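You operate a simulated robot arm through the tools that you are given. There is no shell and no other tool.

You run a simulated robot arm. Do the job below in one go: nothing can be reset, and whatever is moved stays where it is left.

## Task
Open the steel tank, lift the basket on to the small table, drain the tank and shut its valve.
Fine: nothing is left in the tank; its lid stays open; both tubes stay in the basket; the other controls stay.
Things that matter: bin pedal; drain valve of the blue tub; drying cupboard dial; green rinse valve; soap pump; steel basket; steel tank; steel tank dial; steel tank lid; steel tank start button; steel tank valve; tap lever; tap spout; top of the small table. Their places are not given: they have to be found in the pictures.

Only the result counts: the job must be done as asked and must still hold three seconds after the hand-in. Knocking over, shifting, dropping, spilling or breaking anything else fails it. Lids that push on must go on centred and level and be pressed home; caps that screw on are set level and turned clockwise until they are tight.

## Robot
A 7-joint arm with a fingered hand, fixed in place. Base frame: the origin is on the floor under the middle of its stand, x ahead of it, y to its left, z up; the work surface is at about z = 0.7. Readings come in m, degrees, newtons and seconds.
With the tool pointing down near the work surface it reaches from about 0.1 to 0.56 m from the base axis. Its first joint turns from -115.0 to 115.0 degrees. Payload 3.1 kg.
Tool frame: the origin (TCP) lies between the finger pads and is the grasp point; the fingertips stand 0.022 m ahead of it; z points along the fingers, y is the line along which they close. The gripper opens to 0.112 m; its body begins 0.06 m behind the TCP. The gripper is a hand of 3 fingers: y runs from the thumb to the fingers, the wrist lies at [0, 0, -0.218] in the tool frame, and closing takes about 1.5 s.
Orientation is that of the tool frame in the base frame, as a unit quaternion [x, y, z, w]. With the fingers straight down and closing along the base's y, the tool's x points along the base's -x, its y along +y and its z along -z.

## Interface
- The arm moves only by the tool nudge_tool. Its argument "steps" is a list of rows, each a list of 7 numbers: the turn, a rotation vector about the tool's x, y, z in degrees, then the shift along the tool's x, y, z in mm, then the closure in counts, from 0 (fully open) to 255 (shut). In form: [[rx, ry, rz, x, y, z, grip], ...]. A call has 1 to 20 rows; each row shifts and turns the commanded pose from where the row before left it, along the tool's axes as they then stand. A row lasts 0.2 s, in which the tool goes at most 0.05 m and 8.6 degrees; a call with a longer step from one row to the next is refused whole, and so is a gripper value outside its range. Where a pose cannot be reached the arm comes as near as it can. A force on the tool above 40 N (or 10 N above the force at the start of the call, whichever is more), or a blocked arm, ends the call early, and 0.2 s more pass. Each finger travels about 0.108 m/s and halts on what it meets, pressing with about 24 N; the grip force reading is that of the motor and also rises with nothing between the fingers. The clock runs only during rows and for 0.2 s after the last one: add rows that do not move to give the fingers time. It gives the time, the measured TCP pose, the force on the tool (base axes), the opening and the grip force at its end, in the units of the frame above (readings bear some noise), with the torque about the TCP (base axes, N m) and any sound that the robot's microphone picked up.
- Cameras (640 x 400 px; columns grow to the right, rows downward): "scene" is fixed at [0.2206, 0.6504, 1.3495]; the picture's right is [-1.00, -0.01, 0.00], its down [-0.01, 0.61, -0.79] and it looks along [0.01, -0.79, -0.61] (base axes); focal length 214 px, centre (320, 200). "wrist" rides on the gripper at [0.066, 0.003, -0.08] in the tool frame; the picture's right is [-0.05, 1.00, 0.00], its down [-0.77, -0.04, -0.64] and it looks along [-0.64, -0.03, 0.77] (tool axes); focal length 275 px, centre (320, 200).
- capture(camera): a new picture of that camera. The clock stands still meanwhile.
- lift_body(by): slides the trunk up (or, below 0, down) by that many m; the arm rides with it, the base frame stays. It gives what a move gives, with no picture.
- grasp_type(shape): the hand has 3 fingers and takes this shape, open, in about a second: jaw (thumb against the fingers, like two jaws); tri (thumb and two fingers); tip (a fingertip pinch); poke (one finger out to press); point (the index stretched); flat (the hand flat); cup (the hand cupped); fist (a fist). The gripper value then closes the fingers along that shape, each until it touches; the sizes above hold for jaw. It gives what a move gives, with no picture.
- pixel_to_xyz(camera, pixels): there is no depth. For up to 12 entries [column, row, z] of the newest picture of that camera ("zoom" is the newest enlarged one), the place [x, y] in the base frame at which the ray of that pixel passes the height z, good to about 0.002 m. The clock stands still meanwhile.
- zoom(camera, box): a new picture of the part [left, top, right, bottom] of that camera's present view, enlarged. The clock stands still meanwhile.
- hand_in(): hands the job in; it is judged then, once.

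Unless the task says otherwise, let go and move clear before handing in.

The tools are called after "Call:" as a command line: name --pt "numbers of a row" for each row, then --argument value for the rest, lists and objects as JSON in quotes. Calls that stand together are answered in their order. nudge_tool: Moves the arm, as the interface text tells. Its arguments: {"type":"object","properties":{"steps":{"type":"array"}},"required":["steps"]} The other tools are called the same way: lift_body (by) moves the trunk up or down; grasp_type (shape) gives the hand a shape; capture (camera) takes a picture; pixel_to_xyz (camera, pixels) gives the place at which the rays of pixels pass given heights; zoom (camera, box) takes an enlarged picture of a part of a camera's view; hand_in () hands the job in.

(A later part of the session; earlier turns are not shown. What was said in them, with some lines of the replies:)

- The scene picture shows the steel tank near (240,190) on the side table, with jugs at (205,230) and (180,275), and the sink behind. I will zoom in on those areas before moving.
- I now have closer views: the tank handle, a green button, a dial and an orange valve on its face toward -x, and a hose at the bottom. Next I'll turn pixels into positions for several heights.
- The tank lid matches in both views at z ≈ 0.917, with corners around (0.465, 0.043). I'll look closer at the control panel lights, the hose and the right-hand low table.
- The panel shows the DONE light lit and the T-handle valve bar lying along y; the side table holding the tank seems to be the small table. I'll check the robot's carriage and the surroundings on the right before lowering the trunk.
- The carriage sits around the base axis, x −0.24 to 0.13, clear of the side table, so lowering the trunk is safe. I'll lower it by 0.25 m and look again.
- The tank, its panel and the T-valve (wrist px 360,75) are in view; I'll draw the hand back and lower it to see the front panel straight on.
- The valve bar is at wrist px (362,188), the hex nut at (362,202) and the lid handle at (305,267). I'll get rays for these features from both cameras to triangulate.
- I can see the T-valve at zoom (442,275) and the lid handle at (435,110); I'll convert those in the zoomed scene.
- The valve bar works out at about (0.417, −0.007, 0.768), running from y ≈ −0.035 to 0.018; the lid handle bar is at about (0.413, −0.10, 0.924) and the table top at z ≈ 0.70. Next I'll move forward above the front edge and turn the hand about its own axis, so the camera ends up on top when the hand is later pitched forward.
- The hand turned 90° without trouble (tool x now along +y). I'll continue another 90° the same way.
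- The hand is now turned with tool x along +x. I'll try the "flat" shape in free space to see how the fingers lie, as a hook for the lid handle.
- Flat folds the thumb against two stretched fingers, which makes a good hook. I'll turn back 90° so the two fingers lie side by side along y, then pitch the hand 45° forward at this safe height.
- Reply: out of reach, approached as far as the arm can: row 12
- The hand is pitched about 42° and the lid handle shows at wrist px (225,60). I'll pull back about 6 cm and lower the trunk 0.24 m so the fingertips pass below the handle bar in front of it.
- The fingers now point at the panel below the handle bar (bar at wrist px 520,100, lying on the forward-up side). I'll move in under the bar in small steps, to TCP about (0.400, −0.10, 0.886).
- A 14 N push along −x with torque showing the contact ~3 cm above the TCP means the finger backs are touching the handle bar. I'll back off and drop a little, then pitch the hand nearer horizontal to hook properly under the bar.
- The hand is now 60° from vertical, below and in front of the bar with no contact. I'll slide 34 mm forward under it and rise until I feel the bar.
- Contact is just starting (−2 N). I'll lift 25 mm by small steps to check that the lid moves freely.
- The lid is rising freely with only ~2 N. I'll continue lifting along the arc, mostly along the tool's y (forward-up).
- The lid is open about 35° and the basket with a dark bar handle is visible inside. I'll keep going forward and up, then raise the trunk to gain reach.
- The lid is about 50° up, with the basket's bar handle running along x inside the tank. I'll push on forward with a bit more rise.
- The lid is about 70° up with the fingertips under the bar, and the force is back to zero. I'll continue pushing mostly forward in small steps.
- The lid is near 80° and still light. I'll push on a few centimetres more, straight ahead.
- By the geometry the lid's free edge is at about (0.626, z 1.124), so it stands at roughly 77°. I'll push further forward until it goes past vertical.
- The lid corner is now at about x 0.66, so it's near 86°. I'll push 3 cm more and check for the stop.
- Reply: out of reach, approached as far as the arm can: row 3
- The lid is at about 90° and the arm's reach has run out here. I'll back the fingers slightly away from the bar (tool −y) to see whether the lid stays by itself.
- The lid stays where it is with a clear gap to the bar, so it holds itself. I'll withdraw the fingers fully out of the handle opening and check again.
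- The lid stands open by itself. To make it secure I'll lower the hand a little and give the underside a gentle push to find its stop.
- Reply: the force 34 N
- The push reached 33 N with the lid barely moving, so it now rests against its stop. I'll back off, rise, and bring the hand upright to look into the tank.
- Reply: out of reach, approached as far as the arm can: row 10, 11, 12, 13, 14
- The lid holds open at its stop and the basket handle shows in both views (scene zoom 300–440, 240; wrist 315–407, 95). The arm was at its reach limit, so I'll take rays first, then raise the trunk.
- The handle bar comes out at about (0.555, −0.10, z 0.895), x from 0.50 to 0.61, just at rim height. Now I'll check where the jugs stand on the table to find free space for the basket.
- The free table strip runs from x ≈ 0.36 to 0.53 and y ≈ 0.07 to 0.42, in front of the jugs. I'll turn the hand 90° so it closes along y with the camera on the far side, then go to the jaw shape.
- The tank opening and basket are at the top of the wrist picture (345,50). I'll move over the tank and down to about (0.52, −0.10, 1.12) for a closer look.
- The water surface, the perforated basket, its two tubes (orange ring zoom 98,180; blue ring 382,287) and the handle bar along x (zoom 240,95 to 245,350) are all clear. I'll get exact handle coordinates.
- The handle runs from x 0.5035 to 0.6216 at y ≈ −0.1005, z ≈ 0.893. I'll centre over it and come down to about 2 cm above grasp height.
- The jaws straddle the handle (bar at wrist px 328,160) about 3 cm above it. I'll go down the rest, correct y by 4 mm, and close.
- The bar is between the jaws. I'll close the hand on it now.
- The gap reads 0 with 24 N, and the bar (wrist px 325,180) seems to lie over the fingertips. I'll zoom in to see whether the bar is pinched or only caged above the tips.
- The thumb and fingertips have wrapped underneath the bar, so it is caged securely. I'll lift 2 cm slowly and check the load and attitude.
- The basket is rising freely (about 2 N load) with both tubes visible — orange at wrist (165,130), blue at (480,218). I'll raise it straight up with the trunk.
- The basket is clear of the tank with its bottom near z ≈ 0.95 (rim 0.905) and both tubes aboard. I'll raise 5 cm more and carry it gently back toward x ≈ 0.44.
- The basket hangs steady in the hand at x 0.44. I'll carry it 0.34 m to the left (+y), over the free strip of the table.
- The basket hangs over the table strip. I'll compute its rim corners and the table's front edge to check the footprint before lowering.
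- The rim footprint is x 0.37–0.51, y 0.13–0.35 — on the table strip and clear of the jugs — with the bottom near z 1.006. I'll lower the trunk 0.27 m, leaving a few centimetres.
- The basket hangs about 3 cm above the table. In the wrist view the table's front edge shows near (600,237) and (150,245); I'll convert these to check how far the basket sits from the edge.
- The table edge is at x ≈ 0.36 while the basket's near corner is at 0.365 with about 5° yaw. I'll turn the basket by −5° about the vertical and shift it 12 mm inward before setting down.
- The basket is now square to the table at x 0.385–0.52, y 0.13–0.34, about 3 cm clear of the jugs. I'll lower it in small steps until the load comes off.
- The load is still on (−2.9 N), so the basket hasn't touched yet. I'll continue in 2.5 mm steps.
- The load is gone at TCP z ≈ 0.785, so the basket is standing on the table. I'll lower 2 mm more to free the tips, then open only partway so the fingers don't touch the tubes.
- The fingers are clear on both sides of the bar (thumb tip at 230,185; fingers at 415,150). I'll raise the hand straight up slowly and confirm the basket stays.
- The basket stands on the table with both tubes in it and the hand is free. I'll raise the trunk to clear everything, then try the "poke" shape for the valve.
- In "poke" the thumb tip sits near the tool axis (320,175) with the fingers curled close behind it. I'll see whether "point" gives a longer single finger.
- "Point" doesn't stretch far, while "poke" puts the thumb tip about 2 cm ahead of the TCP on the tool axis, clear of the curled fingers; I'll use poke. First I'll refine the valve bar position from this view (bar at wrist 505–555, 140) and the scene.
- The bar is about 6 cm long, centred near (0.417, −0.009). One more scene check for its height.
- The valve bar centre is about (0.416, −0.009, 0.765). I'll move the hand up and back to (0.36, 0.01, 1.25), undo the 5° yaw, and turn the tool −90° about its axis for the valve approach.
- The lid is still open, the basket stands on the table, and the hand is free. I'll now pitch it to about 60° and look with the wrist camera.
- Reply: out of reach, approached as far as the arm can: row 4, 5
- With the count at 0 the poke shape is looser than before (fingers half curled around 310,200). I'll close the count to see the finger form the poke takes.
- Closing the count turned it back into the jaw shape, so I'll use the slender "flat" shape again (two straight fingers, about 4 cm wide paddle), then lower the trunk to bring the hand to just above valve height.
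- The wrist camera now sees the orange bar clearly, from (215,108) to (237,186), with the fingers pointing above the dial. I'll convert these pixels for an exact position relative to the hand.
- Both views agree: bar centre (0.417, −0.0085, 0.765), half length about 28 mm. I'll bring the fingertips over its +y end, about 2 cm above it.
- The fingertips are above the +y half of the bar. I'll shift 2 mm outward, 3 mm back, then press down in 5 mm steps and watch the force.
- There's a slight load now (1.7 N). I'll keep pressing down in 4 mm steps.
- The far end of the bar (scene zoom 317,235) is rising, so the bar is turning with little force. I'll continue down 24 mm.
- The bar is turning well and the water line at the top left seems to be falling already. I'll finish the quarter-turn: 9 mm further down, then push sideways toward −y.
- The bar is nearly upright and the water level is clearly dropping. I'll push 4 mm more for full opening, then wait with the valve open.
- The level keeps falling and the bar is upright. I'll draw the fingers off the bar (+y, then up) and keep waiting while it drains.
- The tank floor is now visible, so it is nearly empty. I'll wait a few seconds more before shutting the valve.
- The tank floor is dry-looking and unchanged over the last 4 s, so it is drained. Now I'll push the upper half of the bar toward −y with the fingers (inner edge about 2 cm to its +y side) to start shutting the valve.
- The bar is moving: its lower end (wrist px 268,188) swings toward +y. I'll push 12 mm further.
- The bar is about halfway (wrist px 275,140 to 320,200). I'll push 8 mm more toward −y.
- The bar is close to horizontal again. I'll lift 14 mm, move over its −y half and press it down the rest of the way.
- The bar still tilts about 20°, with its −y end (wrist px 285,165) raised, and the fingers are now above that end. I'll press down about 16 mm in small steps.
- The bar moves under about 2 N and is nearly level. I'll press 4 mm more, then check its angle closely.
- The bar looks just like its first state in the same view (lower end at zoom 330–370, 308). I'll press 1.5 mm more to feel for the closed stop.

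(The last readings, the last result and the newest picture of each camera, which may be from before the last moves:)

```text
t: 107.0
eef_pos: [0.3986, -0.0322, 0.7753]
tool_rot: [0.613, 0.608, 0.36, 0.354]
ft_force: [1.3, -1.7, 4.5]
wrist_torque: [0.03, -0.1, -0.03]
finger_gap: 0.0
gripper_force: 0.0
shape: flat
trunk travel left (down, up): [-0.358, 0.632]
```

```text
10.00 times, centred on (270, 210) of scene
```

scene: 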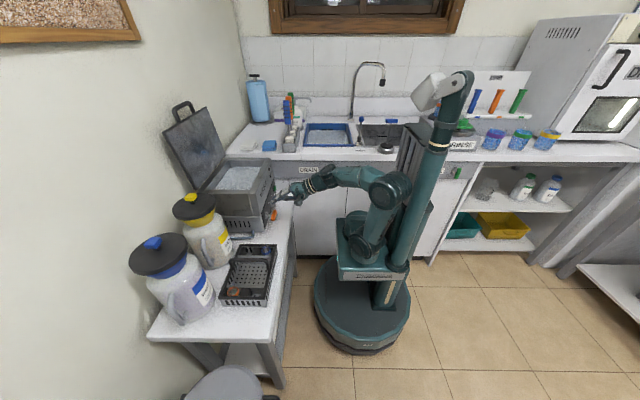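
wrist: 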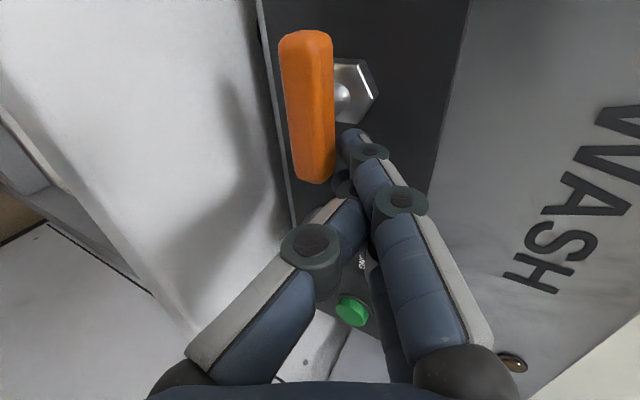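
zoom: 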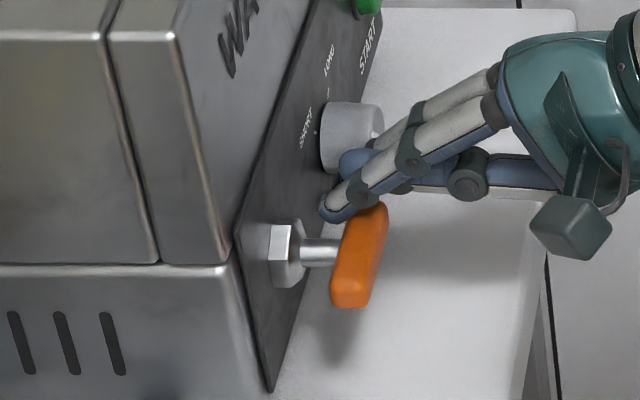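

The force now climbs (4.5 N) while the bar no longer moves, so it is at its closed stop. I'll press a touch harder to be sure, then come off.

Call:
nudge_tool --pt "0 0 0 0 -1.3 0.75 0" --pt "0 0 0 0 -1.3 0.75 0" --pt "0 0 0 0 0 0 0"

Call:
zoom --camera "scene" --box '[245, 190, 295, 230]'

```text
t: 107.8
eef_pos: [0.3996, -0.0313, 0.7713]
tool_rot: [0.612, 0.609, 0.36, 0.353]
ft_force: [0.3, -0.4, 7.2]
wrist_torque: [0.06, -0.16, -0.05]
finger_gap: 0.0001
gripper_force: 0.1
shape: flat
trunk travel left (down, up): [-0.358, 0.632]
```

```text
10.00 times, centred on (270, 210) of scene
```

zoom: 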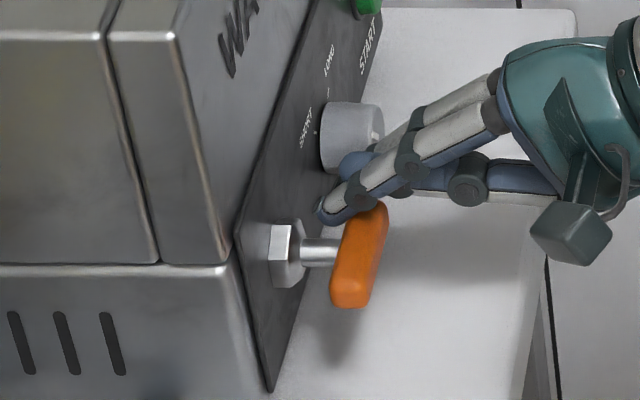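

The bar stays put at 7 N, so the valve is shut at its stop. I'll lift off straight up, then back away and raise the trunk for a final look.

Call:
nudge_tool --pt "0 0 0 0 4 -2.2 0" --pt "0 0 0 0 13 -7.3 0" --pt "0 0 0 0 13 -7.3 0" --pt "0 0 0 0 13 -7.3 0" --pt "0 0 0 0 2 -15 0"

Call:
lift_body --by 0.4

Call:
capture --camera "scene"

Call:
capture --camera "wrist"

Call:
zoom --camera "scene" --box '[245, 190, 295, 230]'

```text
t: 109.0
eef_pos: [0.3878, -0.0329, 0.8299]
tool_rot: [0.613, 0.609, 0.36, 0.353]
ft_force: [0.7, 0.0, 0.1]
wrist_torque: [0.02, 0.0, -0.03]
finger_gap: 0.0
gripper_force: 0.2
shape: flat
trunk travel left (down, up): [-0.358, 0.632]
```

```text
t: 112.9
eef_pos: [0.3877, -0.0331, 1.2305]
tool_rot: [0.612, 0.608, 0.361, 0.353]
ft_force: [0.4, 0.3, 0.3]
wrist_torque: [0.03, -0.02, -0.03]
finger_gap: 0.0
gripper_force: 0.0
shape: flat
trunk travel left (down, up): [-0.758, 0.232]
```

```text
taken
```

scene: 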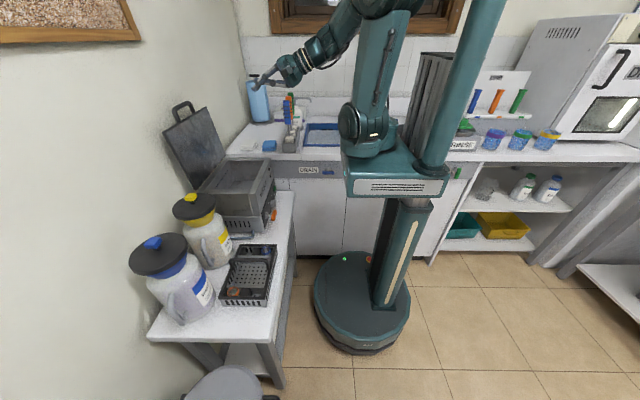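

```text
taken
```

wrist: 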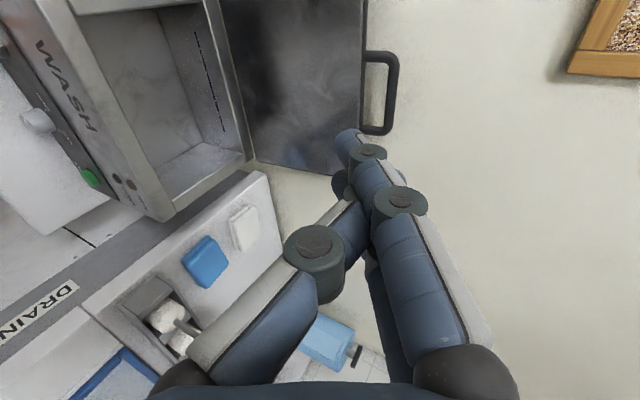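

```text
10.00 times, centred on (270, 210) of scene
```

zoom: 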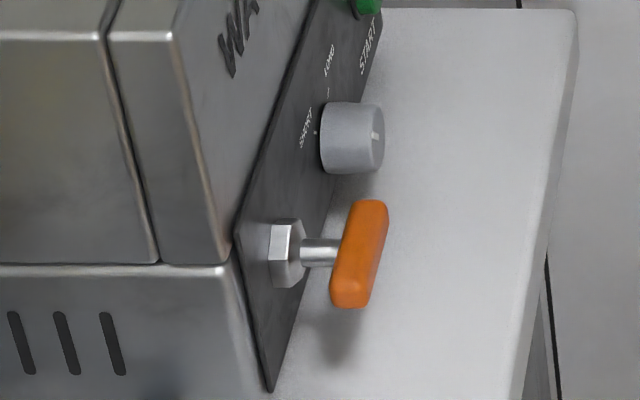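

The valve bar looks identical to its starting picture, the lid is open and the basket stands on the table. I'll turn the hand upright with the camera facing forward to look right into the tank.

Call:
nudge_tool --pt "7.5 0 0 0 0 0 0" --pt "7.5 0 0 0 0 0 0" --pt "7.5 0 0 0 0 0 0" --pt "7.5 0 0 0 0 0 0" --pt "7.5 0 0 0 0 0 0" --pt "7.5 0 0 0 0 0 0" --pt "7.5 0 0 0 0 0 0" --pt "7.5 0 0 0 0 0 0" --pt "0 0 -8.5 0 0 0 0" --pt "0 0 -8.5 0 0 0 0" --pt "0 0 -8.5 0 0 0 0" --pt "0 0 -8.5 0 0 0 0" --pt "0 0 -8.5 0 0 0 0" --pt "0 0 -8.5 0 0 0 0" --pt "0 0 -8.5 0 0 0 0" --pt "0 0 -8.5 0 0 0 0" --pt "0 0 -8.5 0 0 0 0" --pt "0 0 -8.5 0 0 0 0" --pt "0 0 -5 0 0 0 0"

Call:
capture --camera "wrist"

Call:
zoom --camera "scene" --box '[160, 90, 310, 320]'

```text
t: 116.9
eef_pos: [0.3881, -0.0339, 1.2301]
tool_rot: [-0.002, 1.0, 0.007, 0.004]
ft_force: [0.8, -0.5, -0.7]
wrist_torque: [-0.03, 0.03, 0.02]
finger_gap: 0.0
gripper_force: 0.0
shape: flat
trunk travel left (down, up): [-0.758, 0.232]
```

```text
taken
```

wrist: 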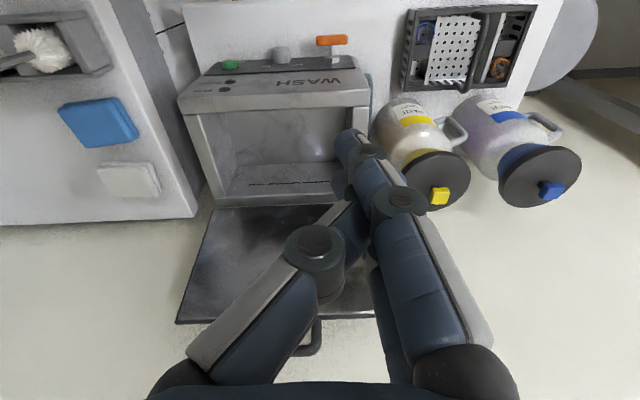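

```text
1.74 times, centred on (235, 205) of scene
```

zoom: 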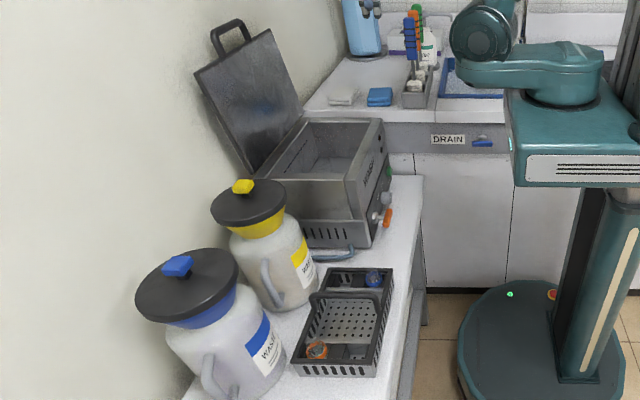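

Call:
zoom --camera "wrist" --box '[180, 50, 380, 220]'

Call:
zoom --camera "wrist" --box '[370, 0, 570, 130]'

Call:
zoom --camera "scene" --box '[200, 150, 280, 200]'

```text
2.35 times, centred on (280, 135) of wrist
```

zoom: 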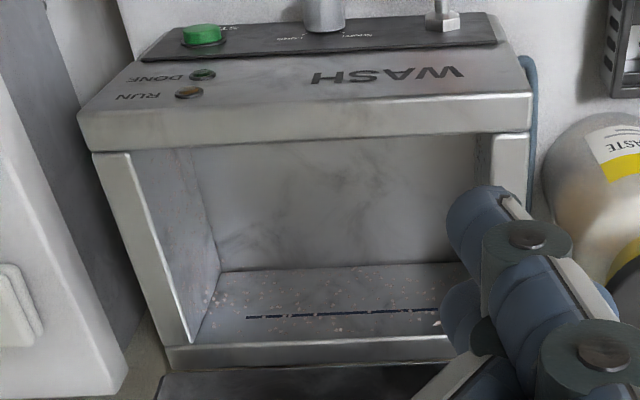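

```text
3.08 times, centred on (470, 65) of wrist
```

zoom: 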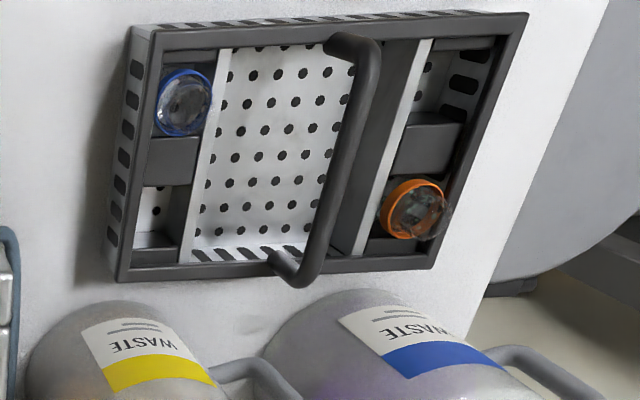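

```text
8.00 times, centred on (240, 175) of scene
```

zoom: 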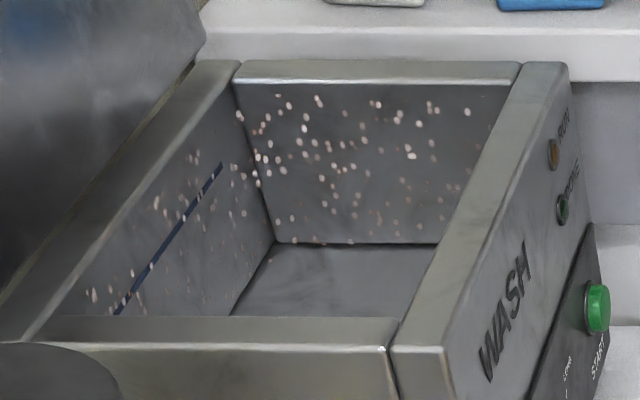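

The tank floor is bare with only droplets on the walls. The lid rests open on its stop, and both tubes (blue at 183,100, orange at 412,208) sit in the basket on the small table. The valve bar is back at its closed stop, the dial and START button look untouched, and the hand is clear. I'm handing in.

Call:
hand_in

```text
The job is handed in.
```

The job is done and handed in. I don't have the judge's result; what follows is from the last pictures and force readings.

- **Lid:** it is open and resting against its stop. It held there by itself once I took the hand away.
- **Basket:** it stands on the small table in front of the two waste jugs, clear of the table edge. Both tubes are in it.
- **Tank:** the water drained out and the floor is bare. A few droplets still show on the inside walls.
- **Valve:** I turned it back until it stopped moving under about 7 N. In the close-up it sits exactly where it started.
- **Other controls:** the tank dial and start button look unchanged, and I did not go near the other controls.

I took the white side table the tank stands on to be the "small table"; it was the only one within the arm's reach.
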